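You operate a simulated robot arm through the tools that you are given. There is no shell and no other tool. Be economical: measure what you need, move in short steps, check, and stop when the job is done.

You run a simulated two-armed robot. Do the job below in one go: nothing can be reset, and whatever is moved stays where it is left.

## Task
Unbox the window, blow its dust off and put it in the green tray.
Fine: purple sample box, teal holder, blower bulb; lid back on the box.

Only the result counts: the job must be done as asked and must still hold three seconds after the hand-in. Knocking over, shifting, dropping, spilling or breaking anything else fails it. Lids that push on must go on centred and level and be pressed home; caps that screw on are set level and turned clockwise until they are tight.

## Robot
Two 6-joint arms with fingered hands on one trunk, hanging from a carriage that runs on a gantry, over the field with the corners [0.357, 1.791], [-0.923, 1.791], [-0.923, -0.509], [0.357, -0.509] (x, y) and turns from -14 to 674 degrees about z. Base frame: it is fixed where the carriage stands at the start and does not move with it; the origin is on the floor, on the carriage's upright axis, x ahead of it, y to its left, z up; the surface under the hand at the start is at about z = 0.86. Readings come in m, degrees, newtons and seconds.
The left shoulder is at the start at [0.04, 0.152, 1.527], the right one opposite. With the tool pointing down near the work surface each hand reaches from about 0.12 to 0.68 m from the robot's upright axis, wherever it stands, measured 20 degrees to its own side. Places, roughly: blower bulb [0.4, 0.3, 0.9]; inside of the teal lens holder [0.3, 0.3, 0.9]; tray out [0.3, 0.4, 0.9]. Payload 4 kg a hand.
Tool frame (each hand has its own): the origin (TCP) lies between the finger pads and is the grasp point; the fingertips stand 0.03 m ahead of it; z points along the fingers, y is the line along which they close. Largest opening 0.104 m; the body of the gripper starts 0.035 m behind the TCP. The gripper is a hand of 5 fingers: y runs from the thumb to the fingers, the wrist lies at [-0.015, -0.104, -0.178] in the tool frame, and closing takes about 1.5 s.
Orientation is that of the tool frame in the base frame, as [roll, pitch, yaw] about the fixed x, y, z axes, in that order (R = Rz(yaw) Ry(pitch) Rx(roll)). With the fingers straight down and the wrist toward the robot, the tool's x, y and z point along [0, 1, 0], [1, 0, 0] and [0, 0, -1] of the base frame.

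## Interface
- The arms move only by the tool drive_tool. It takes "left_commands", "right_commands" or both (then of equal length, played together; a hand with none holds still); each is a list of rows, each an object of numbers (a shift or turn left out is 0, a gripper value left out holds the last): "claw": the opening, from 0 (shut) to 1 (fully open); "dx", "dy", "dz": the shift along the base's x, y, z in m; "ax", "ay", "az": the turn, a rotation vector about the base's x, y, z in degrees. In form: [{"claw": .., "dx": .., "dy": .., "dz": .., "ax": .., "ay": .., "az": ..}, ...]. A call has 1 to 20 rows; each row is the pose to reach, as a shift and turn from the pose commanded when the call began. Rows are played at 5 a second. More than 0.05 m and 8.6 degrees between two rows, or a gripper value outside its range, and nothing of the call is played. Where a pose cannot be reached the arm comes as near as it can. A force on the tool above 40 N (or 10 N above the force at the start of the call, whichever is more), or a blocked arm, ends the call early, and 0.2 s more pass. The fingers move at their own pace (about 0.045 m/s each) and stop on an object; they squeeze with about 23 N. The grip force told is the motor's: it shows also when the fingers shut on nothing. Time passes only in rows, and 0.2 s behind the last, so rows that repeat a pose let the fingers close. It gives the time, the measured TCP pose, the force on the tool (base axes), the opening and the grip force at its end, in the units of the frame above (readings bear some noise), with the torque about the TCP (base axes, N m) and any sound that the robot's microphone picked up, and new pictures: "show" is both (left out), scene, wrist or none (wrist: the cameras of the hands that moved).
- Cameras (640 x 400 px; columns grow to the right, rows downward): "scene" is now at [0.1905, 0.0461, 1.7925]; the picture's right is [0.84, -0.55, 0.00], its down [-0.51, -0.78, -0.36] and it looks along [0.20, 0.30, -0.93] (base axes); focal length 278 px, centre (320, 200). "left" rides on the left gripper at [-0.06, -0.083, -0.12] in its tool frame; the picture's right is [-0.79, -0.29, 0.54], its down [0.56, -0.71, 0.44] and it looks along [0.26, 0.65, 0.72] (tool axes); focal length 234 px, centre (320, 200). "right" rides on the right gripper at [0.06, -0.084, -0.12] in its tool frame; the picture's right is [-0.79, 0.29, -0.54], its down [-0.56, -0.71, 0.44] and it looks along [-0.26, 0.65, 0.72] (tool axes); focal length 234 px, centre (320, 200). There is no depth. A picture from a camera that has moved, and an enlarged one, comes with that camera's place and axes in the base frame and with its lens.
- move_column(by): slides the trunk up (or, below 0, down) by that many m; the arms and the scene camera ride with it, the base frame stays. It gives what a move gives, with no picture.
- drive_base(legs): drives the robot by 1 to 6 legs, each [ahead, left, turn to the left] in m, m and degrees, along the robot's own axes; the way and the turn of a leg run together, so that a leg with both is an arc; at most 1.5 m and 180 degrees a leg. The arms and the cameras ride along, it lands a little off, and it stops where it bumps. It keeps to its track: a leg is cut to what the track allows. It gives what a move gives, and a new picture of the scene camera.
- preshape(shape, hand): the hand has 5 fingers and takes this shape, open, in about a second: jaw (thumb against the fingers, like two jaws); tri (thumb and two fingers); tip (a fingertip pinch); poke (one finger out to press); point (the index stretched); flat (the hand flat); cup (the hand cupped); fist (a fist). The gripper value then closes the fingers along that shape, each until it touches; the sizes above hold for jaw. It gives what a move gives, with no picture.
- head_to(pan, tilt): turns the head with the scene camera to pan (to the left, within 86 degrees either way) and tilt (down, from -29 to 69), counted from straight ahead of the robot. It gives what a move gives, and a new picture of the scene camera.
- inspect(camera, box): a new picture of the part [left, top, right, bottom] of that camera's present view, enlarged. The clock stands still meanwhile.
- job_done(): hands the job in; it is judged then, once.

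Work in short steps. Places have to be worked out from the pictures, the camera data and where the tool is seen: move nearer, look again, correct. Check each grasp and each placing, and mend what went wrong. You have 120 turns and 260 pictures in all, those below and enlarged ones among them. Open the grippers and draw the arms clear of the work before you hand the job in, unless the task says otherwise; then end with one line.

The tools are called by a JSON object that holds its "api" and its "payload". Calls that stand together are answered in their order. drive_tool: Moves the arms, as the interface text tells. Its arguments: {"type":"object","properties":{"left_commands":{"type":"array","items":{"type":"object","properties":{"claw":{"type":"number"},"dx":{"type":"number"},"dy":{"type":"number"},"dz":{"type":"number"},"ax":{"type":"number"},"ay":{"type":"number"},"az":{"type":"number"}}}},"right_commands":{"type":"array","items":{"type":"object","properties":{"claw":{"type":"number"},"dx":{"type":"number"},"dy":{"type":"number"},"dz":{"type":"number"},"ax":{"type":"number"},"ay":{"type":"number"},"az":{"type":"number"}}}},"show":{"type":"string","enum":["both","scene","wrist","none"]}},"required":[]} The other tools are called the same way: move_column (by) slides the trunk up or down; preshape (shape, hand) gives the hand a shape; drive_base (legs) drives the base; head_to (pan, tilt) turns the head that bears the scene camera; inspect (camera, box) takes an enlarged picture of a part of a camera's view; job_done () hands the job in.

At the start:

```text
time_s: 0.0
left_ee_pos: [0.3605, 0.4253, 0.9997]
left_tcp_rot: [-179.9, -0.1, 90.0]
left_contact_force: [1.0, 0.8, 0.1]
left_moment: [-0.01, 0.01, -0.02]
left_opening: 0.1038
left_grip_force: 0.0
left_shape: jaw
right_ee_pos: [0.6172, 0.0918, 1.0003]
right_tcp_rot: [180.0, 0.0, 89.9]
right_contact_force: [0.2, 0.4, 0.5]
right_moment: [-0.01, 0.01, -0.02]
right_opening: 0.1035
right_grip_force: 0.2
right_shape: jaw
trunk travel left (down, up): [-0.7, 0.1]
robot x, y, heading: [-0.0028, 0.0031, -0.1]
head pan, tilt: [56.7, 68.8]
```

scene: 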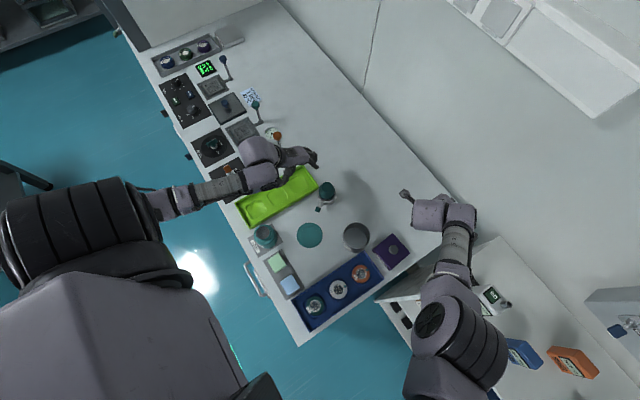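
right: 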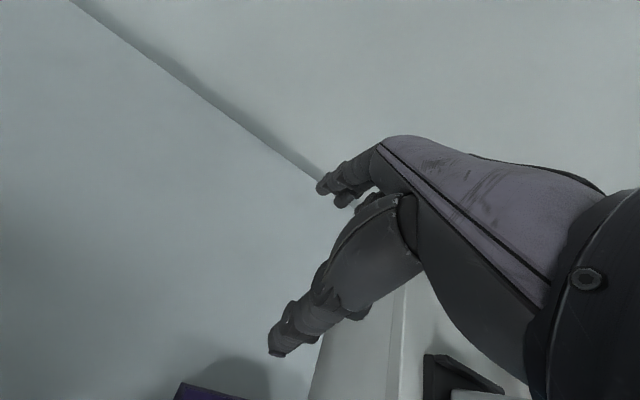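
left: 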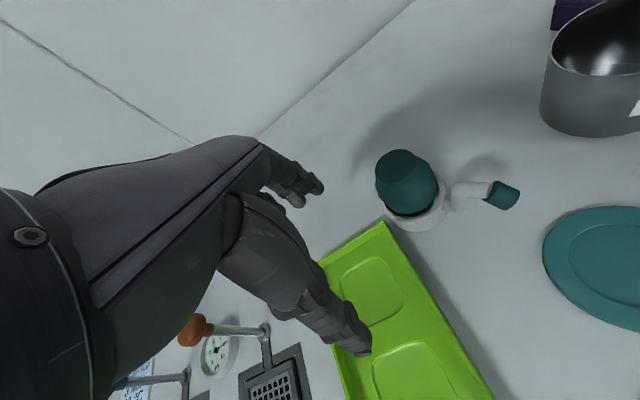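

The scene shows the green tray, the blower bulb, a teal disc, a purple box and a blue rack. I enlarge the work area to identify each part.

{"api": "inspect", "payload": {"camera": "scene", "box": [230, 160, 420, 340]}}

{"api": "inspect", "payload": {"camera": "scene", "box": [340, 210, 420, 270]}}

```text
2.22 times, centred on (325, 250) of scene
camera zoom: at [0.1905, 0.0461, 1.7925], right [0.84, -0.55, 0.0], down [-0.51, -0.78, -0.36], along [0.2, 0.3, -0.93], focal length 619 px, centre (309, 89)
```

zoom: 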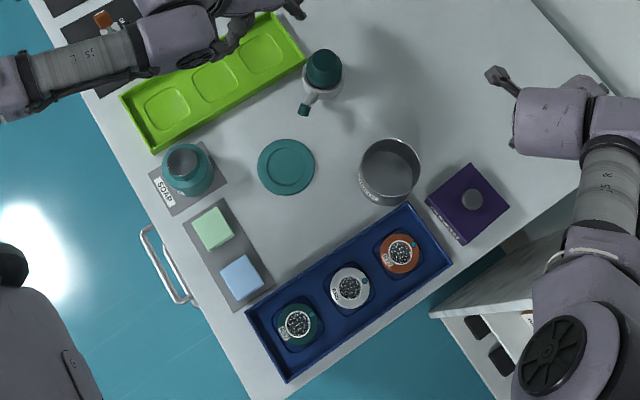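

```text
6.67 times, centred on (380, 240) of scene
camera zoom: at [0.1905, 0.0461, 1.7925], right [0.84, -0.55, 0.0], down [-0.51, -0.78, -0.36], along [0.2, 0.3, -0.93], focal length 1857 px, centre (-80, -67)
```

zoom: 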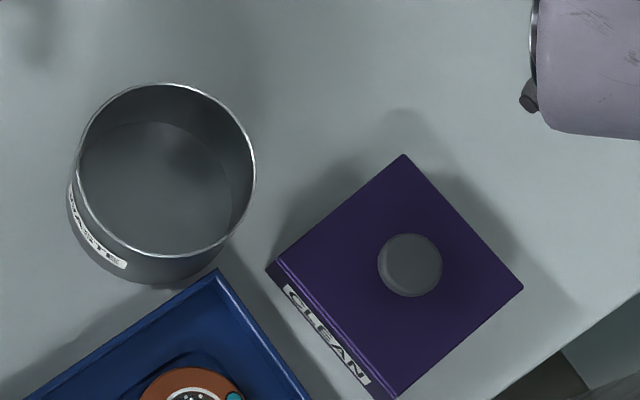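

The "CLEAN" purple box with its knob is at about (0.48, 0.06), the teal holder at (0.29, 0.26), the bulb at (0.42, 0.35) and the tray at (0.27, 0.44). I bring the right hand back so its camera sees the box, and lift the left hand to see the bulb and holder better.

{"api": "drive_tool", "payload": {"right_commands": [{"dx": -0.045, "dz": 0.02}, {"dx": -0.09, "dz": 0.04}, {"dx": -0.135, "dz": 0.05}, {"dx": -0.18, "dz": 0.05}, {"dx": -0.22, "dz": 0.05}], "left_commands": [{"dx": -0.03, "dz": 0.02}, {"dx": -0.06, "dz": 0.04}, {"dx": -0.09, "dz": 0.06}, {"dx": -0.12, "dz": 0.08}, {"dx": -0.12, "dz": 0.1}]}}

```text
time_s: 1.2
left_ee_pos: [0.2544, 0.4094, 1.0692]
left_tcp_rot: [-179.8, 0.0, 89.9]
left_contact_force: [-0.6, -0.5, 0.4]
left_moment: [0.01, -0.04, 0.0]
left_opening: 0.1042
left_grip_force: 0.1
left_shape: jaw
left hand out of reach, approached as far as the arm can: row 4, 5
right_ee_pos: [0.5562, 0.0871, 0.924]
right_tcp_rot: [-179.8, -0.1, 90.1]
right_contact_force: [-0.8, 0.2, -0.5]
right_moment: [0.03, -0.03, -0.02]
right_opening: 0.1038
right_grip_force: 0.1
right_shape: jaw
right hand out of reach, approached as far as the arm can: row 1, 2, 3, 4, 5
trunk travel left (down, up): [-0.7, 0.1]
robot x, y, heading: [-0.0006, -0.0001, 0.0]
head pan, tilt: [56.7, 68.8]
camera scene: at [0.19, 0.0458, 1.7922], right [0.84, -0.55, 0.0], down [-0.51, -0.78, -0.36], along [0.2, 0.3, -0.93], focal length 278 px, centre (320, 200)
camera right: at [0.4739, 0.1461, 1.0447], right [0.29, -0.79, 0.54], down [-0.71, -0.56, -0.43], along [0.65, -0.26, -0.72], focal length 234 px, centre (320, 200)
camera left: at [0.1716, 0.3489, 1.1888], right [-0.29, -0.79, -0.54], down [-0.71, 0.56, -0.43], along [0.65, 0.26, -0.72], focal length 234 px, centre (320, 200)
```

scene: 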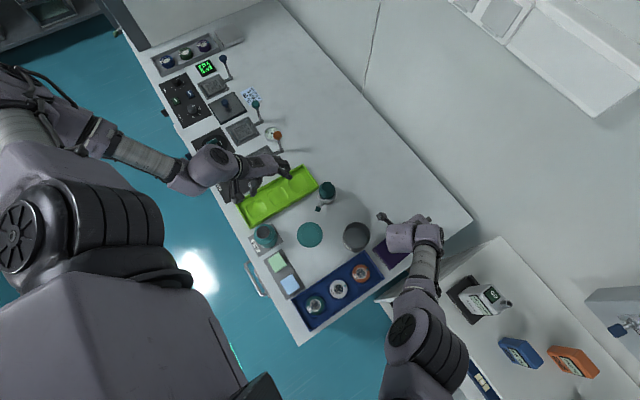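
right: 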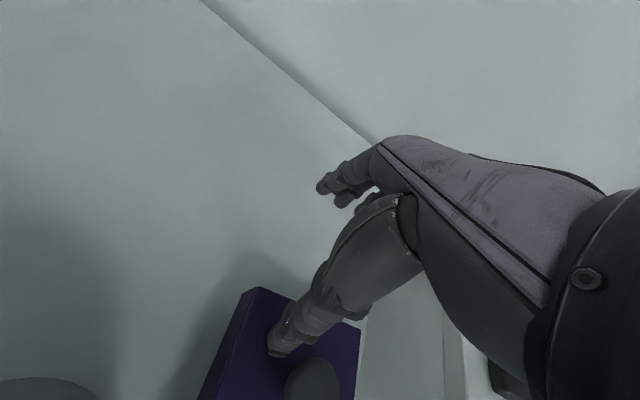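
left: 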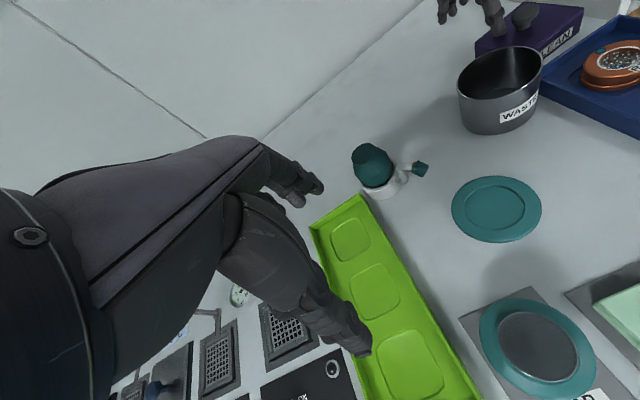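

The right hand sank beside the box because it was out of reach. I raise the trunk first so both hands clear everything, then turn the robot left to bring the work into both arms' range.

{"api": "move_column", "payload": {"by": 0.1}}

{"api": "drive_base", "payload": {"legs": [[0, 0, 30]]}}

```text
time_s: 2.5
left_ee_pos: [0.2567, 0.4097, 1.1694]
left_tcp_rot: [-179.9, 0.0, 90.0]
left_contact_force: [0.0, -0.5, -0.1]
left_moment: [-0.01, -0.02, 0.0]
left_opening: 0.104
left_grip_force: 0.1
left_shape: jaw
right_ee_pos: [0.5578, 0.087, 1.0251]
right_tcp_rot: [-179.9, -0.1, 90.1]
right_contact_force: [-0.7, 0.5, -0.3]
right_moment: [0.0, 0.01, 0.01]
right_opening: 0.1037
right_grip_force: 0.2
right_shape: jaw
trunk travel left (down, up): [-0.8, 0.0]
robot x, y, heading: [0.0002, 0.0012, 0.1]
head pan, tilt: [56.7, 68.8]
```

```text
time_s: 4.4
left_ee_pos: [0.0196, 0.483, 1.169]
left_tcp_rot: [179.9, 0.1, 119.8]
left_contact_force: [-1.3, 0.2, -0.4]
left_moment: [0.01, 0.03, 0.01]
left_opening: 0.104
left_grip_force: 0.1
left_shape: jaw
right_ee_pos: [0.4416, 0.3522, 1.0244]
right_tcp_rot: [-179.9, -0.1, 119.8]
right_contact_force: [0.4, 0.4, 0.0]
right_moment: [0.02, 0.01, -0.01]
right_opening: 0.1038
right_grip_force: 0.0
right_shape: jaw
trunk travel left (down, up): [-0.8, 0.0]
robot x, y, heading: [0.0039, -0.0021, 29.7]
head pan, tilt: [56.7, 68.8]
camera scene: at [0.1421, 0.1345, 1.8925], right [1.0, -0.06, 0.0], down [-0.06, -0.93, -0.36], along [0.02, 0.36, -0.93], focal length 278 px, centre (320, 200)
```

scene: 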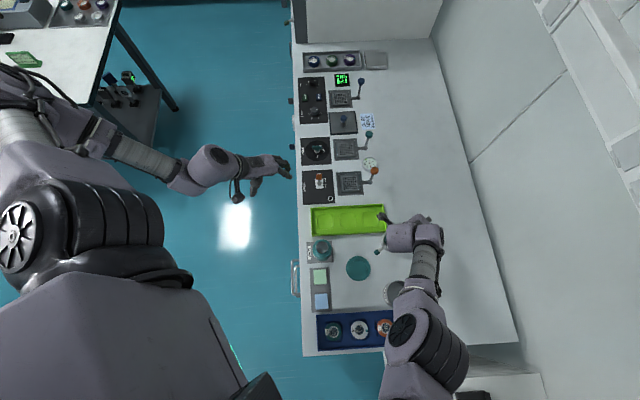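

The carriage is turned to heading 30. I bring the right hand back to where its camera looks at the box, and pan the head to the work.

{"api": "drive_tool", "payload": {"right_commands": [{"dx": -0.015, "dy": -0.04, "dz": 0.01}, {"dx": -0.03, "dy": -0.08, "dz": 0.02}, {"dx": -0.045, "dy": -0.12, "dz": 0.03}, {"dx": -0.06, "dy": -0.16, "dz": 0.04}, {"dx": -0.075, "dy": -0.2, "dz": 0.05}, {"dx": -0.09, "dy": -0.24, "dz": 0.06}, {"dx": -0.105, "dy": -0.28, "dz": 0.06}, {"dx": -0.12, "dy": -0.32, "dz": 0.06}], "show": "wrist"}}

{"api": "head_to", "payload": {"pan": 5, "tilt": 66}}

```text
time_s: 6.2
left_ee_pos: [0.0194, 0.487, 1.1705]
left_tcp_rot: [179.9, -0.2, 119.8]
left_contact_force: [-0.6, 1.0, -0.6]
left_moment: [0.01, 0.02, 0.02]
left_opening: 0.1038
left_grip_force: 0.0
left_shape: jaw
right_ee_pos: [0.403, 0.1915, 0.89]
right_tcp_rot: [175.0, 0.8, 119.3]
right_contact_force: [-4.1, 15.9, 22.5]
right_moment: [-0.98, 0.15, -0.16]
right_opening: 0.1039
right_grip_force: 0.1
right_shape: jaw
right hand out of reach, approached as far as the arm can: row 1, 2, 3, 4, 5, 6, 7, 8
trunk travel left (down, up): [-0.8, 0.0]
robot x, y, heading: [0.001, 0.0005, 29.8]
head pan, tilt: [56.7, 68.8]
stopped in row 8 (right hand): the force on the tool passed its limit at 60 N (the readings are from after the stop); the commanded pose is now the measured one
camera right: at [0.2909, 0.1999, 1.0017], right [0.59, -0.56, 0.58], down [-0.3, -0.82, -0.49], along [0.75, 0.11, -0.65], focal length 234 px, centre (320, 200)
```

right: 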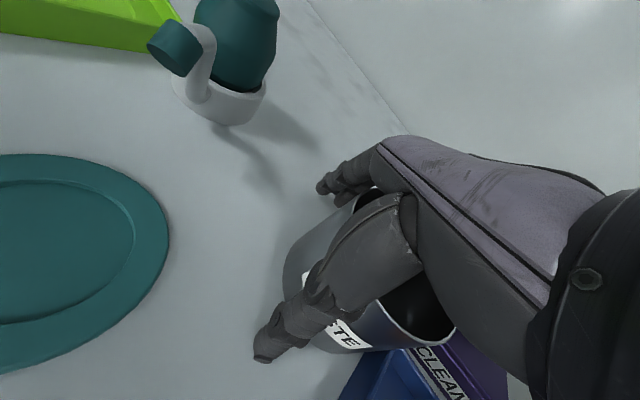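

```text
time_s: 7.4
left_ee_pos: [0.0213, 0.4858, 1.1718]
left_tcp_rot: [179.9, -0.2, 119.8]
left_contact_force: [0.0, -0.5, -0.9]
left_moment: [0.01, -0.03, -0.02]
left_opening: 0.1036
left_grip_force: 0.0
left_shape: jaw
right_ee_pos: [0.4026, 0.1913, 0.8903]
right_tcp_rot: [175.1, 0.8, 119.2]
right_contact_force: [-0.3, 16.9, 26.0]
right_moment: [-1.15, 0.35, -0.1]
right_opening: 0.104
right_grip_force: 0.0
right_shape: jaw
trunk travel left (down, up): [-0.8, 0.0]
robot x, y, heading: [-0.0005, 0.0024, 29.9]
head pan, tilt: [5.0, 66.0]
camera scene: at [0.188, 0.1144, 1.8958], right [0.57, -0.82, 0.0], down [-0.75, -0.52, -0.41], along [0.33, 0.24, -0.91], focal length 278 px, centre (320, 200)
```

scene: 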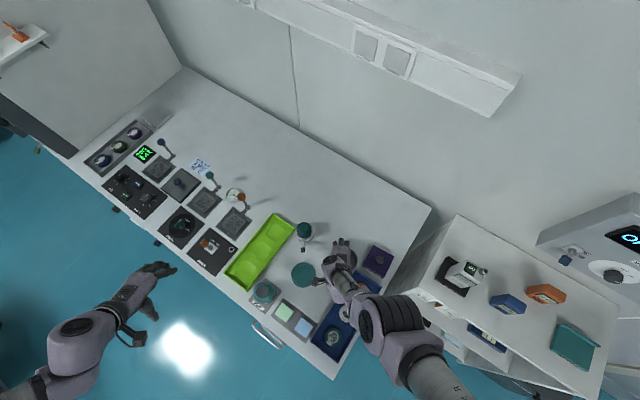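

The hand sank again and now presses on the waste cup with about 30 N. Before freeing it I look closely at the contact.

{"api": "inspect", "payload": {"camera": "scene", "box": [280, 220, 400, 340]}}

{"api": "inspect", "payload": {"camera": "right", "box": [220, 120, 540, 400]}}

```text
3.33 times, centred on (340, 280) of scene
camera zoom: at [0.188, 0.1144, 1.8958], right [0.57, -0.82, 0.0], down [-0.75, -0.52, -0.41], along [0.33, 0.24, -0.91], focal length 928 px, centre (253, -67)
```

zoom: 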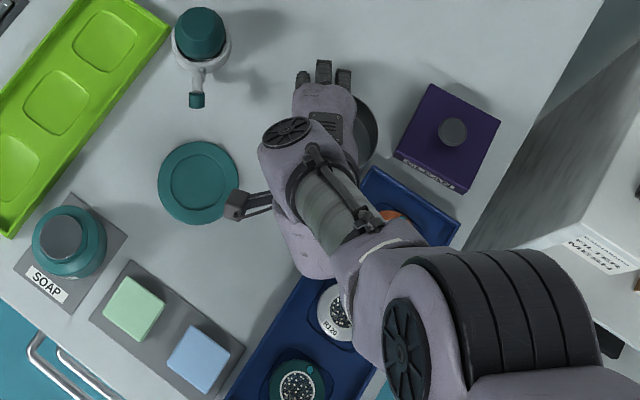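

```text
1.43 times, centred on (380, 260) of right
camera zoom: at [0.2909, 0.1999, 1.0017], right [0.59, -0.56, 0.58], down [-0.3, -0.82, -0.49], along [0.75, 0.11, -0.66], focal length 334 px, centre (234, 114)
```

zoom: 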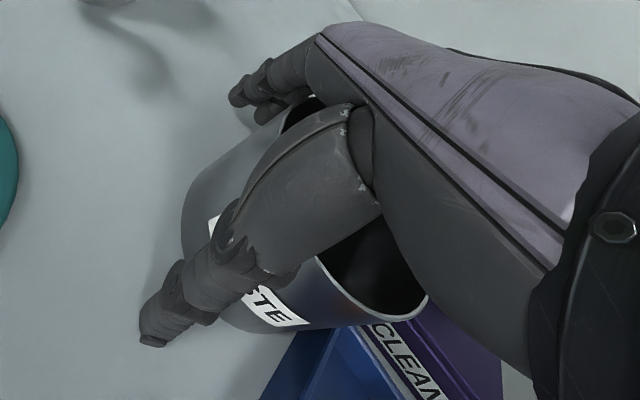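

The fingertips seem to be pressing on the table around the cup, which still looks upright. I try a small straight lift and check the response.

{"api": "drive_tool", "payload": {"right_commands": [{"dz": 0.01}, {"dz": 0.02}], "show": "wrist"}}

```text
time_s: 8.0
left_ee_pos: [0.0192, 0.4859, 1.1695]
left_tcp_rot: [180.0, 0.0, 119.9]
left_contact_force: [-0.4, 0.1, 0.1]
left_moment: [0.04, 0.02, -0.03]
left_opening: 0.104
left_grip_force: 0.0
left_shape: jaw
right_ee_pos: [0.4009, 0.1925, 0.8897]
right_tcp_rot: [175.5, 1.0, 119.2]
right_contact_force: [4.2, 8.8, 6.3]
right_moment: [-0.38, 0.01, 0.15]
right_opening: 0.1041
right_grip_force: 0.1
right_shape: jaw
right hand out of reach, approached as far as the arm can: row 1, 2
trunk travel left (down, up): [-0.8, 0.0]
robot x, y, heading: [0.0006, -0.0007, 29.7]
head pan, tilt: [5.0, 66.0]
camera right: at [0.2905, 0.201, 1.0031], right [0.59, -0.56, 0.58], down [-0.31, -0.82, -0.48], along [0.74, 0.11, -0.66], focal length 234 px, centre (320, 200)
```

right: 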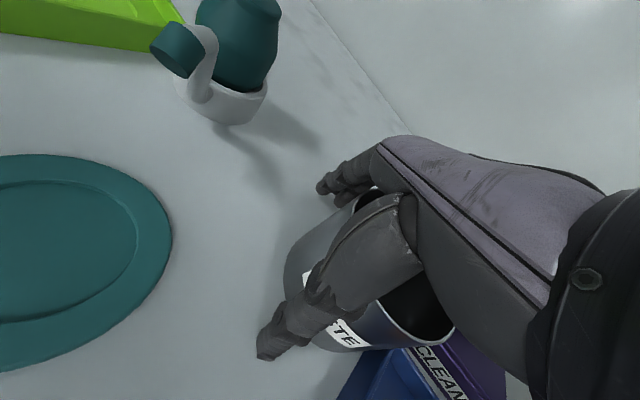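

The force dropped but the height is the same. The arm crosses the body, so I add a yaw toward its shoulder line while lifting.

{"api": "drive_tool", "payload": {"right_commands": [{"dz": 0.01, "az": 7}, {"dz": 0.02, "az": 14}], "show": "none"}}

```text
time_s: 8.6
left_ee_pos: [0.0156, 0.4847, 1.1693]
left_tcp_rot: [-180.0, -0.2, 119.8]
left_contact_force: [-0.1, 0.1, 0.4]
left_moment: [0.0, -0.02, -0.04]
left_opening: 0.1035
left_grip_force: 0.1
left_shape: jaw
right_ee_pos: [0.3962, 0.2031, 0.8894]
right_tcp_rot: [175.9, 0.4, 133.5]
right_contact_force: [-15.2, 3.1, 4.4]
right_moment: [-0.15, -0.36, -0.56]
right_opening: 0.104
right_grip_force: 0.0
right_shape: jaw
right hand out of reach, approached as far as the arm can: row 1, 2
trunk travel left (down, up): [-0.8, 0.0]
robot x, y, heading: [-0.0027, 0.0004, 29.6]
head pan, tilt: [5.0, 66.0]
```

The arm seems locked at a fixed shoulder distance of about 0.645 m, so straight up isn't available. I retrace the way it came in, sliding sideways off the cup along that sphere in +y and rising, with the yaw undone.

{"api": "drive_tool", "payload": {"right_commands": [{"dx": 0.002, "dy": 0.008, "dz": 0.005, "az": -7}, {"dx": 0.005, "dy": 0.02, "dz": 0.012, "az": -14}, {"dx": 0.007, "dy": 0.033, "dz": 0.02, "az": -14}, {"dx": 0.01, "dy": 0.048, "dz": 0.029, "az": -14}], "show": "wrist"}}

```text
time_s: 9.6
left_ee_pos: [0.0178, 0.4836, 1.1696]
left_tcp_rot: [179.9, 0.1, 119.8]
left_contact_force: [-0.6, -0.4, 1.0]
left_moment: [-0.03, 0.02, 0.01]
left_opening: 0.1039
left_grip_force: 0.0
left_shape: jaw
right_ee_pos: [0.4242, 0.2408, 0.9199]
right_tcp_rot: [175.5, 1.7, 118.9]
right_contact_force: [-0.2, 0.2, 0.2]
right_moment: [-0.02, 0.0, 0.01]
right_opening: 0.1039
right_grip_force: 0.1
right_shape: jaw
trunk travel left (down, up): [-0.8, 0.0]
robot x, y, heading: [-0.0025, -0.0026, 29.9]
head pan, tilt: [5.0, 66.0]
camera right: at [0.3129, 0.2511, 1.0305], right [0.59, -0.56, 0.59], down [-0.31, -0.82, -0.48], along [0.75, 0.1, -0.66], focal length 234 px, centre (320, 200)
```

right: 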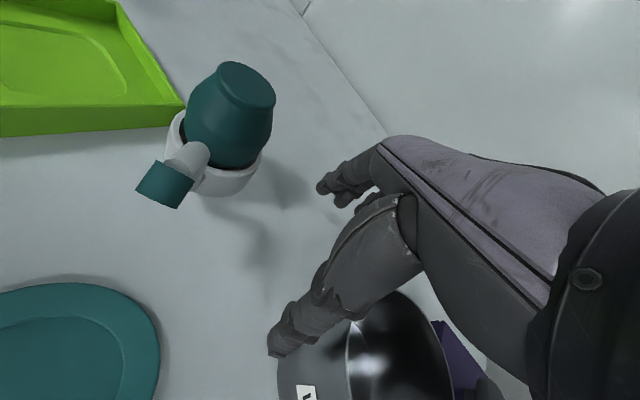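

The hand is free with no force and the cup still stands. I continue outward and up.

{"api": "drive_tool", "payload": {"right_commands": [{"dx": 0.01, "dy": 0.015, "dz": 0.015}, {"dx": 0.04, "dy": 0.02, "dz": 0.035}, {"dx": 0.07, "dy": 0.025, "dz": 0.055}, {"dx": 0.1, "dy": 0.035, "dz": 0.08}, {"dx": 0.125, "dy": 0.045, "dz": 0.107}, {"dx": 0.15, "dy": 0.055, "dz": 0.135}], "show": "scene"}}

```text
time_s: 11.0
left_ee_pos: [0.0195, 0.4848, 1.1687]
left_tcp_rot: [-180.0, 0.1, 119.8]
left_contact_force: [-0.5, 0.0, -0.6]
left_moment: [0.01, -0.05, -0.02]
left_opening: 0.1036
left_grip_force: 0.0
left_shape: jaw
right_ee_pos: [0.5658, 0.3053, 1.056]
right_tcp_rot: [175.6, 0.8, 119.3]
right_contact_force: [0.7, -0.1, -0.8]
right_moment: [0.0, 0.01, -0.01]
right_opening: 0.104
right_grip_force: 0.0
right_shape: jaw
trunk travel left (down, up): [-0.8, 0.0]
robot x, y, heading: [0.0003, -0.0019, 29.6]
head pan, tilt: [5.0, 66.0]
camera scene: at [0.1876, 0.1133, 1.8952], right [0.57, -0.82, 0.0], down [-0.75, -0.52, -0.41], along [0.33, 0.23, -0.91], focal length 278 px, centre (320, 200)
```

scene: 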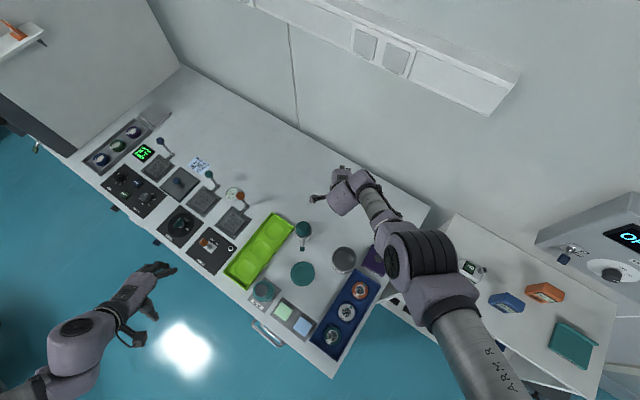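

Hand is high and free. I swing it to the robot's own right side at the same radius, where the reach is said to be best, and then test pulling in.

{"api": "drive_tool", "payload": {"right_commands": [{"dx": 0.02, "dy": -0.04}, {"dx": 0.035, "dy": -0.08}, {"dx": 0.05, "dy": -0.12}, {"dx": 0.06, "dy": -0.16}, {"dx": 0.068, "dy": -0.2}, {"dx": 0.055, "dy": -0.21}, {"dx": 0.035, "dy": -0.22}, {"dx": 0.015, "dy": -0.22}], "show": "wrist"}}

```text
time_s: 12.8
left_ee_pos: [0.0189, 0.483, 1.1702]
left_tcp_rot: [179.9, 0.1, 119.8]
left_contact_force: [0.0, 1.0, -0.1]
left_moment: [0.02, 0.01, 0.03]
left_opening: 0.1038
left_grip_force: 0.0
left_shape: jaw
right_ee_pos: [0.6322, 0.2076, 1.0302]
right_tcp_rot: [175.3, 1.2, 119.2]
right_contact_force: [-0.2, 0.2, 0.0]
right_moment: [-0.01, 0.04, -0.01]
right_opening: 0.104
right_grip_force: 0.1
right_shape: jaw
right hand out of reach, approached as far as the arm can: row 1, 2, 3, 4, 5, 6, 7, 8
trunk travel left (down, up): [-0.8, 0.0]
robot x, y, heading: [0.0002, 0.0006, 29.9]
head pan, tilt: [5.0, 66.0]
camera right: at [0.5217, 0.2172, 1.142], right [0.59, -0.56, 0.58], down [-0.31, -0.82, -0.48], along [0.75, 0.11, -0.66], focal length 234 px, centre (320, 200)
```

right: 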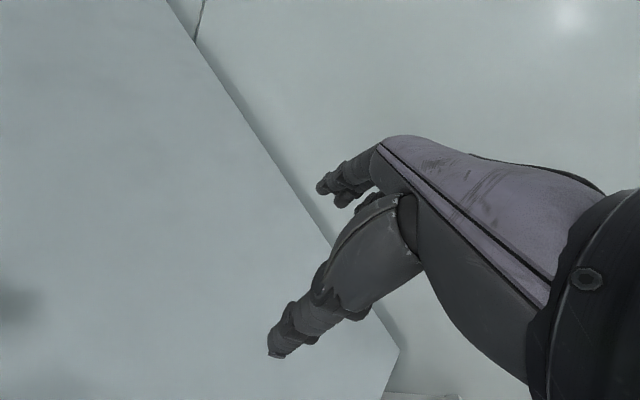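

The arm again drifted to a limit (wrist about 0.66 m from the shoulder). It is in free air, so I probe a purely radial inward and downward move to learn how it is limited.

{"api": "drive_tool", "payload": {"right_commands": [{"dx": -0.03, "dy": -0.03, "az": -7}, {"dx": -0.05, "dy": -0.06, "az": -14}, {"dx": -0.06, "dy": -0.09, "az": -21}], "show": "scene"}}

```text
time_s: 13.6
left_ee_pos: [0.0182, 0.4837, 1.1696]
left_tcp_rot: [-180.0, 0.1, 119.8]
left_contact_force: [0.0, -0.5, -0.6]
left_moment: [0.02, -0.01, -0.03]
left_opening: 0.1037
left_grip_force: 0.1
left_shape: jaw
right_ee_pos: [0.606, 0.1512, 0.982]
right_tcp_rot: [175.5, 0.9, 98.2]
right_contact_force: [0.7, -0.3, -0.2]
right_moment: [-0.02, -0.01, 0.0]
right_opening: 0.1037
right_grip_force: 0.0
right_shape: jaw
right hand out of reach, approached as far as the arm can: row 1, 2, 3
trunk travel left (down, up): [-0.8, 0.0]
robot x, y, heading: [-0.0016, 0.0006, 29.7]
head pan, tilt: [5.0, 66.0]
camera scene: at [0.1876, 0.1132, 1.8952], right [0.57, -0.82, 0.0], down [-0.75, -0.52, -0.41], along [0.33, 0.23, -0.91], focal length 278 px, centre (320, 200)
```

scene: 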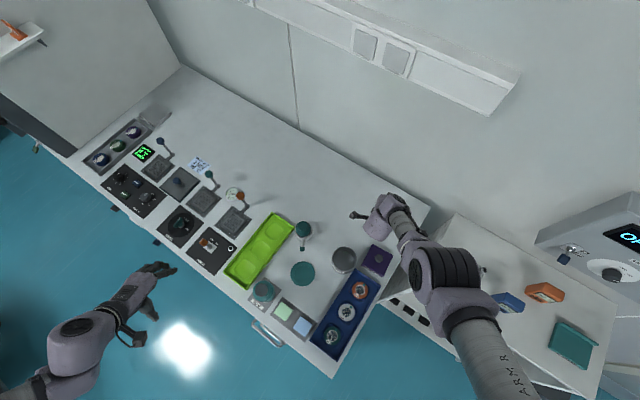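

Still locked at 0.655 m, so I now test extending outward to see whether the arm is at its straight end.

{"api": "drive_tool", "payload": {"right_commands": [{"dx": 0.03, "dy": 0.02}, {"dx": 0.06, "dy": 0.03}, {"dx": 0.09, "dy": 0.04}], "show": "none"}}

```text
time_s: 14.4
left_ee_pos: [0.019, 0.4831, 1.1703]
left_tcp_rot: [-180.0, 0.0, 119.7]
left_contact_force: [0.6, -0.3, 0.2]
left_moment: [-0.01, 0.01, 0.04]
left_opening: 0.1038
left_grip_force: 0.1
left_shape: jaw
right_ee_pos: [0.6518, 0.1715, 1.0248]
right_tcp_rot: [175.5, 0.8, 98.4]
right_contact_force: [0.5, 0.2, 0.2]
right_moment: [0.0, 0.0, 0.0]
right_opening: 0.104
right_grip_force: 0.2
right_shape: jaw
right hand out of reach, approached as far as the arm can: row 1, 2, 3
trunk travel left (down, up): [-0.8, 0.0]
robot x, y, heading: [-0.001, -0.0026, 29.7]
head pan, tilt: [5.0, 66.0]
```

The arm stays on the straight-elbow sphere either way. I try tilting the fingers forward while pulling in, to let the solver leave this branch.

{"api": "drive_tool", "payload": {"right_commands": [{"ax": 4, "ay": -7}, {"ax": 8, "ay": -14}, {"ax": 12, "ay": -21}, {"ax": 16, "ay": -28}, {"ax": 16, "ay": -28, "dx": -0.03, "dy": -0.015}, {"ax": 16, "ay": -28, "dx": -0.06, "dy": -0.03}, {"ax": 16, "ay": -28, "dx": -0.09, "dy": -0.045}], "show": "scene"}}

```text
time_s: 16.0
left_ee_pos: [0.0189, 0.4831, 1.1687]
left_tcp_rot: [-179.9, -0.1, 119.8]
left_contact_force: [0.0, -0.8, 0.6]
left_moment: [0.0, -0.01, -0.01]
left_opening: 0.1039
left_grip_force: 0.1
left_shape: jaw
right_ee_pos: [0.5733, 0.1424, 0.99]
right_tcp_rot: [145.1, -10.4, 100.9]
right_contact_force: [-0.1, 0.3, 0.0]
right_moment: [-0.05, -0.01, 0.01]
right_opening: 0.1041
right_grip_force: 0.0
right_shape: jaw
right hand out of reach, approached as far as the arm can: row 4, 6, 7
trunk travel left (down, up): [-0.8, 0.0]
robot x, y, heading: [0.0019, 0.0025, 29.8]
head pan, tilt: [5.0, 66.0]
camera scene: at [0.1875, 0.1133, 1.8952], right [0.57, -0.82, 0.0], down [-0.75, -0.52, -0.41], along [0.33, 0.23, -0.91], focal length 278 px, centre (320, 200)
```

scene: 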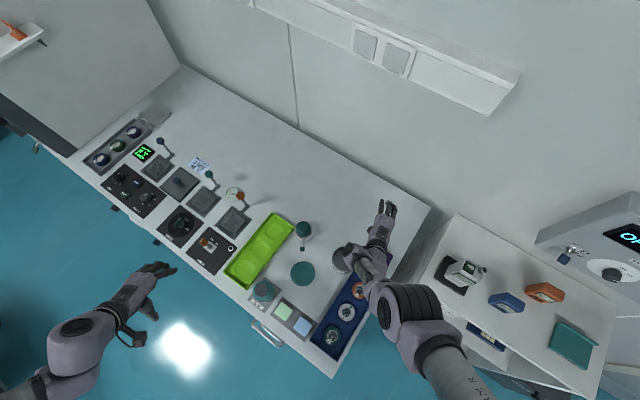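

Tilted, the rows were mostly reachable. I look closely at the arm's shape to see how the elbow stands.

{"api": "inspect", "payload": {"camera": "scene", "box": [320, 180, 480, 400]}}

```text
1.82 times, centred on (400, 290) of scene
camera zoom: at [0.1875, 0.1133, 1.8952], right [0.57, -0.82, 0.0], down [-0.75, -0.52, -0.41], along [0.33, 0.23, -0.91], focal length 506 px, centre (174, 36)
```

zoom: 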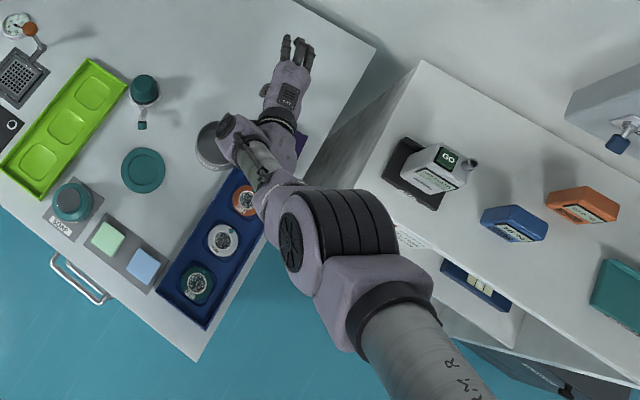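

The right arm is nearly straight in an awkward branch, so I will back the robot off the table and sort its arm out over free floor. First I lift the hand a little for clearance.

{"api": "drive_tool", "payload": {"right_commands": [{"dz": 0.02, "dx": 0.01}, {"dz": 0.04, "dx": 0.025, "dy": 0.005}, {"dz": 0.06, "dx": 0.04, "dy": 0.01}], "show": "wrist"}}

```text
time_s: 16.8
left_ee_pos: [0.0195, 0.4851, 1.17]
left_tcp_rot: [-180.0, 0.0, 119.8]
left_contact_force: [0.1, 0.1, 0.0]
left_moment: [0.02, -0.02, -0.02]
left_opening: 0.1039
left_grip_force: 0.1
left_shape: jaw
right_ee_pos: [0.6277, 0.164, 1.0279]
right_tcp_rot: [145.1, -10.6, 101.0]
right_contact_force: [-0.6, 0.0, -0.1]
right_moment: [-0.01, 0.01, 0.0]
right_opening: 0.104
right_grip_force: 0.0
right_shape: jaw
right hand out of reach, approached as far as the arm can: row 1, 2, 3
trunk travel left (down, up): [-0.8, 0.0]
robot x, y, heading: [-0.0042, 0.0045, 29.8]
head pan, tilt: [5.0, 66.0]
camera right: at [0.4848, 0.1878, 1.0899], right [0.1, -0.88, 0.46], down [-0.25, -0.47, -0.85], along [0.96, -0.03, -0.26], focal length 234 px, centre (320, 200)
```

right: 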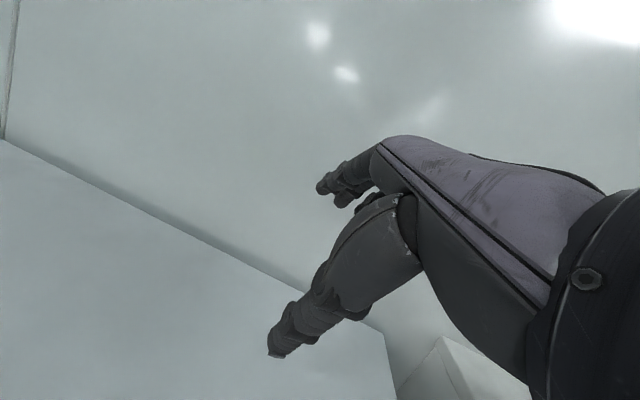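

The hand clears at z 1.03. I back the robot off by about 0.6 m in -x.

{"api": "drive_base", "payload": {"legs": [[-0.52, 0.3, 0]]}}

```text
time_s: 20.2
left_ee_pos: [-0.5854, 0.486, 1.1692]
left_tcp_rot: [-180.0, 0.0, 120.3]
left_contact_force: [0.5, 0.5, 0.1]
left_moment: [0.02, -0.02, -0.03]
left_opening: 0.1038
left_grip_force: 0.1
left_shape: jaw
right_ee_pos: [0.026, 0.1721, 1.0285]
right_tcp_rot: [145.1, -10.5, 101.5]
right_contact_force: [-0.6, -0.5, 0.3]
right_moment: [0.04, 0.0, -0.01]
right_opening: 0.1038
right_grip_force: 0.0
right_shape: jaw
trunk travel left (down, up): [-0.8, 0.0]
robot x, y, heading: [-0.5991, 0.0028, 30.1]
head pan, tilt: [5.0, 66.0]
camera scene: at [-0.4129, 0.1171, 1.8952], right [0.58, -0.82, 0.0], down [-0.75, -0.53, -0.41], along [0.33, 0.23, -0.91], focal length 278 px, centre (320, 200)
```

scene: 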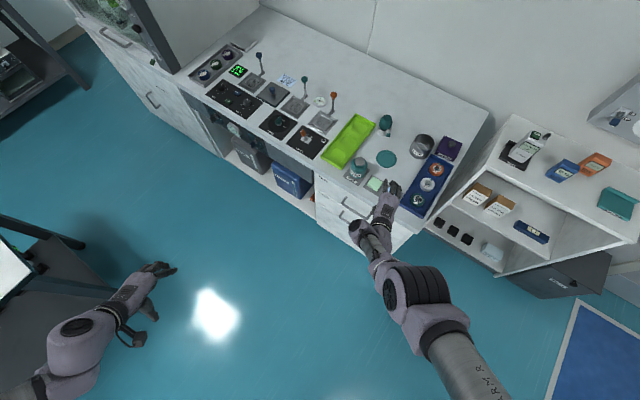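

Over free floor now. I turn right by 40° to clear the left cart and the table, then try the arm there.

{"api": "drive_base", "payload": {"legs": [[0, 0, -35]]}}

{"api": "drive_tool", "payload": {"right_commands": [{"dx": -0.04, "dz": 0.01}, {"dx": -0.08, "dz": 0.02}, {"dx": -0.12, "dz": 0.03}, {"dx": -0.16, "dz": 0.04}, {"dx": -0.2, "dz": 0.05}], "show": "scene"}}

```text
time_s: 22.3
left_ee_pos: [-0.3112, 0.3916, 1.1701]
left_tcp_rot: [180.0, -0.1, 85.4]
left_contact_force: [-0.2, -0.6, -0.5]
left_moment: [0.01, 0.0, -0.02]
left_opening: 0.1037
left_grip_force: 0.1
left_shape: jaw
right_ee_pos: [0.0121, -0.2151, 1.0288]
right_tcp_rot: [145.2, -10.4, 66.5]
right_contact_force: [-0.3, 0.3, 0.0]
right_moment: [-0.01, -0.01, -0.01]
right_opening: 0.104
right_grip_force: 0.1
right_shape: jaw
trunk travel left (down, up): [-0.8, 0.0]
robot x, y, heading: [-0.5976, 0.0016, -4.5]
head pan, tilt: [5.0, 66.0]
camera scene: at [-0.3807, -0.0103, 1.8952], right [0.01, -1.0, 0.0], down [-0.91, -0.01, -0.41], along [0.41, 0.0, -0.91], focal length 278 px, centre (320, 200)
```

scene: 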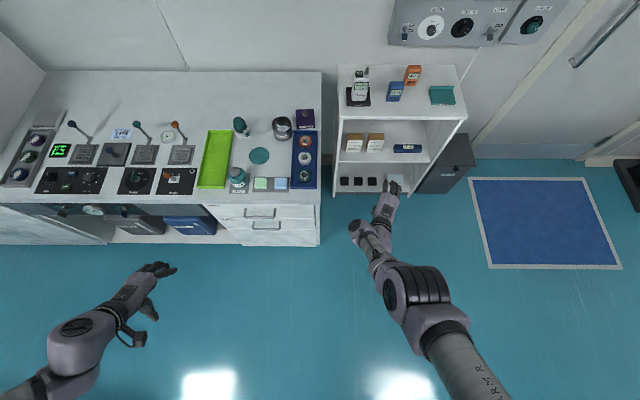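

```text
time_s: 23.5
left_ee_pos: [-0.3103, 0.3912, 1.1698]
left_tcp_rot: [180.0, 0.0, 85.4]
left_contact_force: [0.3, -0.7, 0.0]
left_moment: [-0.01, 0.03, 0.01]
left_opening: 0.1039
left_grip_force: 0.1
left_shape: jaw
right_ee_pos: [-0.1125, -0.2023, 0.955]
right_tcp_rot: [145.0, -10.5, 66.6]
right_contact_force: [0.5, -1.1, 0.1]
right_moment: [-0.01, 0.07, 0.01]
right_opening: 0.1041
right_grip_force: 0.1
right_shape: jaw
right hand out of reach, approached as far as the arm can: row 1, 2, 3, 4, 5
trunk travel left (down, up): [-0.8, 0.0]
robot x, y, heading: [-0.6012, 0.0028, -4.8]
head pan, tilt: [5.0, 66.0]
camera scene: at [-0.3806, -0.0103, 1.8953], right [0.01, -1.0, 0.0], down [-0.91, -0.01, -0.41], along [0.41, 0.0, -0.91], focal length 278 px, centre (320, 200)
```

scene: 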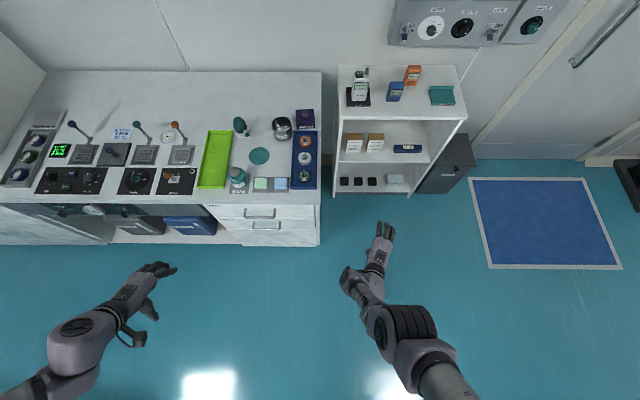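

Over free floor, I try a pure sideways move to the right side, then inward, to mirror the left arm's working posture.

{"api": "drive_tool", "payload": {"right_commands": [{"dy": -0.03, "az": -5}, {"dy": -0.06, "az": -10}, {"dy": -0.09, "az": -15}, {"dy": -0.12, "az": -20}, {"dy": -0.15, "az": -25}, {"dy": -0.18, "az": -25}, {"dy": -0.21, "az": -25}], "show": "none"}}

```text
time_s: 25.1
left_ee_pos: [-0.3101, 0.3923, 1.1709]
left_tcp_rot: [179.9, -0.1, 85.4]
left_contact_force: [1.1, 0.2, -0.9]
left_moment: [0.0, -0.01, 0.01]
left_opening: 0.104
left_grip_force: 0.1
left_shape: jaw
right_ee_pos: [-0.1146, -0.3996, 0.9593]
right_tcp_rot: [145.2, -10.5, 41.3]
right_contact_force: [0.0, -0.4, 0.0]
right_moment: [-0.01, 0.01, 0.01]
right_opening: 0.1039
right_grip_force: 0.1
right_shape: jaw
right hand out of reach, approached as far as the arm can: row 6, 7
trunk travel left (down, up): [-0.8, 0.0]
robot x, y, heading: [-0.6012, 0.0033, -4.6]
head pan, tilt: [5.0, 66.0]
```

The sideways move with yaw works. From here I pull inward.

{"api": "drive_tool", "payload": {"right_commands": [{"dx": -0.03, "dz": 0.01}, {"dx": -0.06, "dz": 0.02}, {"dx": -0.09, "dz": 0.03}, {"dx": -0.12, "dz": 0.04}, {"dx": -0.15, "dz": 0.05}], "show": "scene"}}

```text
time_s: 26.3
left_ee_pos: [-0.3104, 0.3903, 1.1691]
left_tcp_rot: [179.9, 0.0, 85.4]
left_contact_force: [0.3, 0.0, 0.0]
left_moment: [0.0, 0.04, 0.0]
left_opening: 0.1038
left_grip_force: 0.0
left_shape: jaw
right_ee_pos: [-0.2268, -0.4091, 0.923]
right_tcp_rot: [145.0, -10.5, 41.7]
right_contact_force: [0.5, -1.1, 0.5]
right_moment: [0.02, 0.02, -0.01]
right_opening: 0.1039
right_grip_force: 0.0
right_shape: jaw
right hand out of reach, approached as far as the arm can: row 1, 2, 3, 4, 5
trunk travel left (down, up): [-0.8, 0.0]
robot x, y, heading: [-0.6018, 0.0013, -4.6]
head pan, tilt: [5.0, 66.0]
camera scene: at [-0.3807, -0.0103, 1.8953], right [0.01, -1.0, 0.0], down [-0.91, -0.01, -0.41], along [0.41, 0.0, -0.91], focal length 278 px, centre (320, 200)
```

scene: 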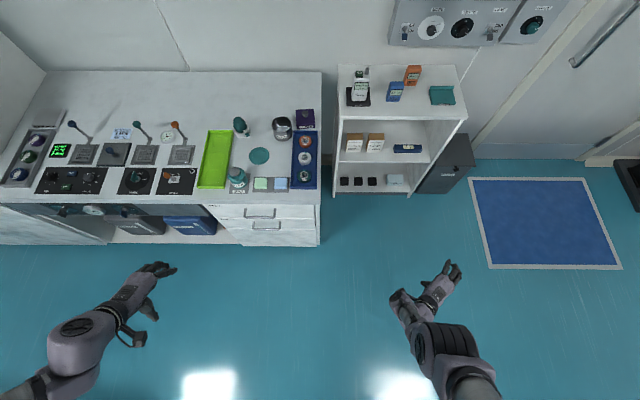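

The elbow stays locked, so I will use the left arm for the work and park the right one raised out to the robot's right side.

{"api": "drive_tool", "payload": {"right_commands": [{"dx": -0.02, "dy": -0.03, "dz": 0.03, "az": -5}, {"dx": -0.04, "dy": -0.06, "dz": 0.06, "az": -10}, {"dx": -0.06, "dy": -0.09, "dz": 0.09, "az": -15}, {"dx": -0.09, "dy": -0.12, "dz": 0.12, "az": -20}, {"dx": -0.12, "dy": -0.15, "dz": 0.15, "az": -25}, {"dx": -0.15, "dy": -0.18, "dz": 0.18, "az": -30}, {"dx": -0.18, "dy": -0.21, "dz": 0.21, "az": -35}, {"dx": -0.2, "dy": -0.24, "dz": 0.24, "az": -40}, {"dx": -0.22, "dy": -0.26, "dz": 0.28, "az": -45}], "show": "scene"}}

```text
refused: row 4 steps farther than a row can; nothing moved
```

Step sizes exceeded the row limit; I use finer rows.

{"api": "drive_tool", "payload": {"right_commands": [{"dx": -0.015, "dy": -0.02, "dz": 0.02, "az": -4}, {"dx": -0.03, "dy": -0.04, "dz": 0.04, "az": -8}, {"dx": -0.045, "dy": -0.06, "dz": 0.06, "az": -12}, {"dx": -0.06, "dy": -0.08, "dz": 0.08, "az": -16}, {"dx": -0.08, "dy": -0.1, "dz": 0.1, "az": -20}, {"dx": -0.1, "dy": -0.12, "dz": 0.12, "az": -24}, {"dx": -0.12, "dy": -0.14, "dz": 0.14, "az": -28}, {"dx": -0.14, "dy": -0.16, "dz": 0.17, "az": -32}, {"dx": -0.16, "dy": -0.18, "dz": 0.2, "az": -36}, {"dx": -0.18, "dy": -0.2, "dz": 0.23, "az": -40}, {"dx": -0.2, "dy": -0.22, "dz": 0.26, "az": -44}, {"dx": -0.22, "dy": -0.24, "dz": 0.29, "az": -48}], "show": "scene"}}

```text
time_s: 28.9
left_ee_pos: [-0.3118, 0.3925, 1.1706]
left_tcp_rot: [-180.0, 0.1, 85.4]
left_contact_force: [0.1, 0.5, 0.2]
left_moment: [0.02, -0.01, -0.03]
left_opening: 0.1038
left_grip_force: 0.1
left_shape: jaw
right_ee_pos: [-0.3757, -0.7571, 1.0189]
right_tcp_rot: [145.0, -10.5, -6.5]
right_contact_force: [0.0, 0.1, 0.0]
right_moment: [0.01, -0.01, -0.02]
right_opening: 0.104
right_grip_force: 0.1
right_shape: jaw
right hand out of reach, approached as far as the arm can: row 1, 2, 3, 4, 5, 6, 7, 8, 9, 10, 11, 12
trunk travel left (down, up): [-0.8, 0.0]
robot x, y, heading: [-0.6013, 0.0026, -4.7]
head pan, tilt: [5.0, 66.0]
camera scene: at [-0.3807, -0.0104, 1.8952], right [0.01, -1.0, 0.0], down [-0.91, -0.01, -0.41], along [0.41, 0.0, -0.91], focal length 278 px, centre (320, 200)
```

scene: 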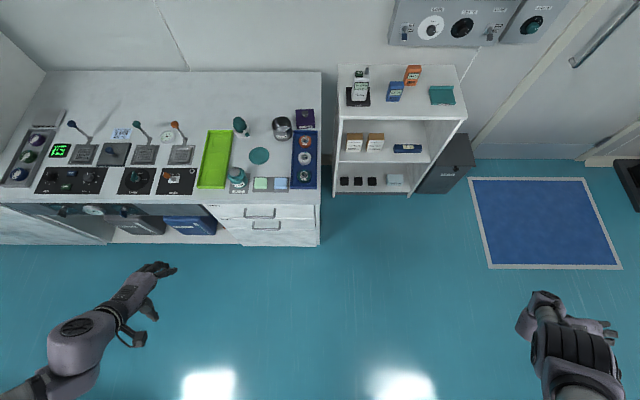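

The right arm is parked out right at z 1.02. I drive back to the table with the heading square and slightly to the right, so the left arm can work on the box.

{"api": "drive_base", "payload": {"legs": [[0, 0, 4.7], [0.6, -0.1, 0]]}}

{"api": "head_to", "payload": {"pan": 30, "tilt": 62}}

```text
time_s: 32.8
left_ee_pos: [0.257, 0.3173, 1.1692]
left_tcp_rot: [179.9, 0.1, 90.5]
left_contact_force: [0.6, 0.1, -0.1]
left_moment: [0.02, -0.03, 0.02]
left_opening: 0.1038
left_grip_force: 0.1
left_shape: jaw
right_ee_pos: [0.2928, -0.8319, 1.0173]
right_tcp_rot: [145.1, -10.5, -1.4]
right_contact_force: [-1.1, -1.1, -0.5]
right_moment: [0.05, 0.03, 0.01]
right_opening: 0.104
right_grip_force: 0.2
right_shape: jaw
trunk travel left (down, up): [-0.8, 0.0]
robot x, y, heading: [0.0023, -0.0949, 0.3]
head pan, tilt: [5.0, 66.0]
camera scene: at [0.2226, -0.0886, 1.8952], right [0.09, -1.0, 0.0], down [-0.91, -0.09, -0.41], along [0.4, 0.04, -0.91], focal length 278 px, centre (320, 200)
```

scene: 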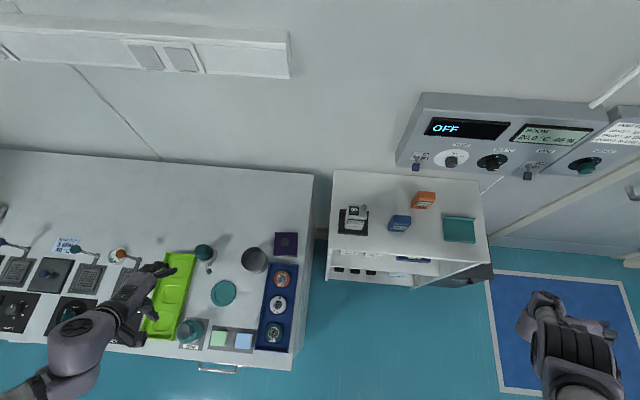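

```text
time_s: 33.7
left_ee_pos: [0.2576, 0.3167, 1.1705]
left_tcp_rot: [-180.0, 0.0, 90.4]
left_contact_force: [0.4, 0.0, 0.6]
left_moment: [-0.01, 0.01, 0.03]
left_opening: 0.1038
left_grip_force: 0.0
left_shape: jaw
right_ee_pos: [0.2931, -0.8312, 1.0184]
right_tcp_rot: [145.1, -10.5, -1.4]
right_contact_force: [-0.3, 0.0, 0.4]
right_moment: [0.0, 0.04, 0.01]
right_opening: 0.104
right_grip_force: 0.0
right_shape: jaw
trunk travel left (down, up): [-0.8, 0.0]
robot x, y, heading: [0.0062, -0.0924, 0.5]
head pan, tilt: [30.0, 62.0]
camera scene: at [0.2189, -0.0617, 1.8995], right [0.51, -0.86, 0.0], down [-0.76, -0.45, -0.47], along [0.41, 0.24, -0.88], focal length 278 px, centre (320, 200)
```

scene: 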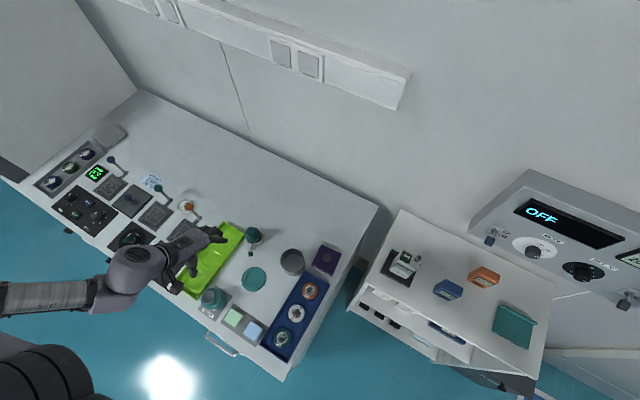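

The view is good. I bring the left hand toward the box with its camera looking at it, staying well above everything.

{"api": "drive_tool", "payload": {"left_commands": [{"dx": 0.03, "dy": -0.03, "dz": -0.01}, {"dx": 0.06, "dy": -0.06, "dz": -0.02}, {"dx": 0.09, "dy": -0.1, "dz": -0.03}, {"dx": 0.12, "dy": -0.14, "dz": -0.04}, {"dx": 0.13, "dy": -0.18, "dz": -0.05}, {"dx": 0.13, "dy": -0.22, "dz": -0.06}, {"dx": 0.13, "dy": -0.26, "dz": -0.07}], "show": "both"}}

```text
refused: row 3 steps farther than a row can; nothing moved
```

One row was just over 0.05 m; I resend it finer.

{"api": "drive_tool", "payload": {"left_commands": [{"dx": 0.03, "dy": -0.03, "dz": -0.01}, {"dx": 0.06, "dy": -0.06, "dz": -0.02}, {"dx": 0.09, "dy": -0.09, "dz": -0.03}, {"dx": 0.11, "dy": -0.13, "dz": -0.04}, {"dx": 0.13, "dy": -0.17, "dz": -0.05}, {"dx": 0.13, "dy": -0.21, "dz": -0.06}, {"dx": 0.13, "dy": -0.25, "dz": -0.07}], "show": "wrist"}}

```text
time_s: 35.3
left_ee_pos: [0.4052, 0.1494, 1.2625]
left_tcp_rot: [180.0, 0.1, 90.5]
left_contact_force: [0.4, 0.1, -0.4]
left_moment: [0.02, 0.01, 0.03]
left_opening: 0.1039
left_grip_force: 0.0
left_shape: jaw
left hand out of reach, approached as far as the arm can: row 1, 2, 3, 4, 5, 6, 7
right_ee_pos: [0.2925, -0.8331, 1.0184]
right_tcp_rot: [145.0, -10.4, -1.5]
right_contact_force: [0.2, 0.3, 0.6]
right_moment: [-0.02, -0.02, 0.01]
right_opening: 0.1039
right_grip_force: 0.0
right_shape: jaw
trunk travel left (down, up): [-0.8, 0.0]
robot x, y, heading: [0.0026, -0.0941, 0.3]
head pan, tilt: [30.0, 62.0]
camera left: at [0.3227, 0.0883, 1.3814], right [-0.28, -0.79, -0.54], down [-0.71, 0.55, -0.44], along [0.64, 0.26, -0.72], focal length 234 px, centre (320, 200)
```

left: 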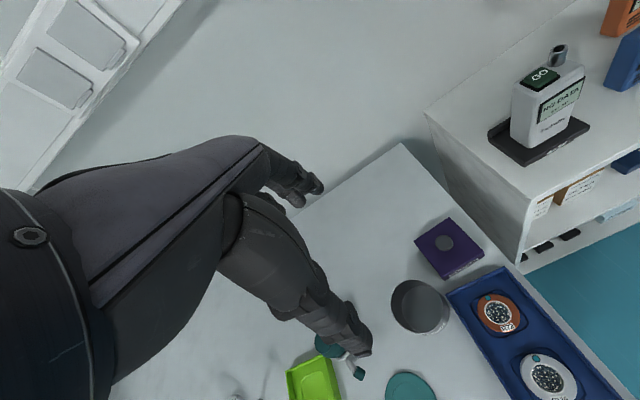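

The left hand came up to z 1.26, on a limit at its folded end. I test extending it forward and down.

{"api": "drive_tool", "payload": {"left_commands": [{"dx": 0.02, "dz": -0.04}, {"dx": 0.04, "dz": -0.08}, {"dx": 0.05, "dy": -0.01, "dz": -0.12}], "show": "none"}}

```text
time_s: 36.1
left_ee_pos: [0.4566, 0.1783, 1.2496]
left_tcp_rot: [180.0, 0.1, 90.3]
left_contact_force: [0.0, 0.4, 0.5]
left_moment: [-0.01, 0.0, 0.0]
left_opening: 0.1038
left_grip_force: 0.1
left_shape: jaw
left hand out of reach, approached as far as the arm can: row 1, 2, 3
right_ee_pos: [0.292, -0.8326, 1.0187]
right_tcp_rot: [145.0, -10.4, -1.5]
right_contact_force: [-0.4, 0.0, 0.5]
right_moment: [0.0, 0.01, -0.04]
right_opening: 0.1041
right_grip_force: 0.1
right_shape: jaw
trunk travel left (down, up): [-0.8, 0.0]
robot x, y, heading: [0.0008, -0.0922, 0.3]
head pan, tilt: [30.0, 62.0]
```

It moved out but not down. I probe the effect of hand yaw: turned to the right by 20° while going down.

{"api": "drive_tool", "payload": {"left_commands": [{"az": -7, "dz": -0.02}, {"az": -14, "dz": -0.04}, {"az": -21, "dz": -0.06}, {"az": -28, "dz": -0.08}], "show": "none"}}

```text
time_s: 37.1
left_ee_pos: [0.4529, 0.1809, 1.2397]
left_tcp_rot: [-179.9, -0.1, 62.3]
left_contact_force: [-0.4, -1.4, -0.3]
left_moment: [-0.02, 0.02, -0.01]
left_opening: 0.1041
left_grip_force: 0.1
left_shape: jaw
left hand out of reach, approached as far as the arm can: row 1, 2, 3, 4
right_ee_pos: [0.2925, -0.8331, 1.0182]
right_tcp_rot: [145.1, -10.5, -1.4]
right_contact_force: [0.2, -0.3, 1.1]
right_moment: [0.03, -0.01, -0.01]
right_opening: 0.104
right_grip_force: 0.0
right_shape: jaw
trunk travel left (down, up): [-0.8, 0.0]
robot x, y, heading: [0.0013, -0.0943, 0.5]
head pan, tilt: [30.0, 62.0]
```

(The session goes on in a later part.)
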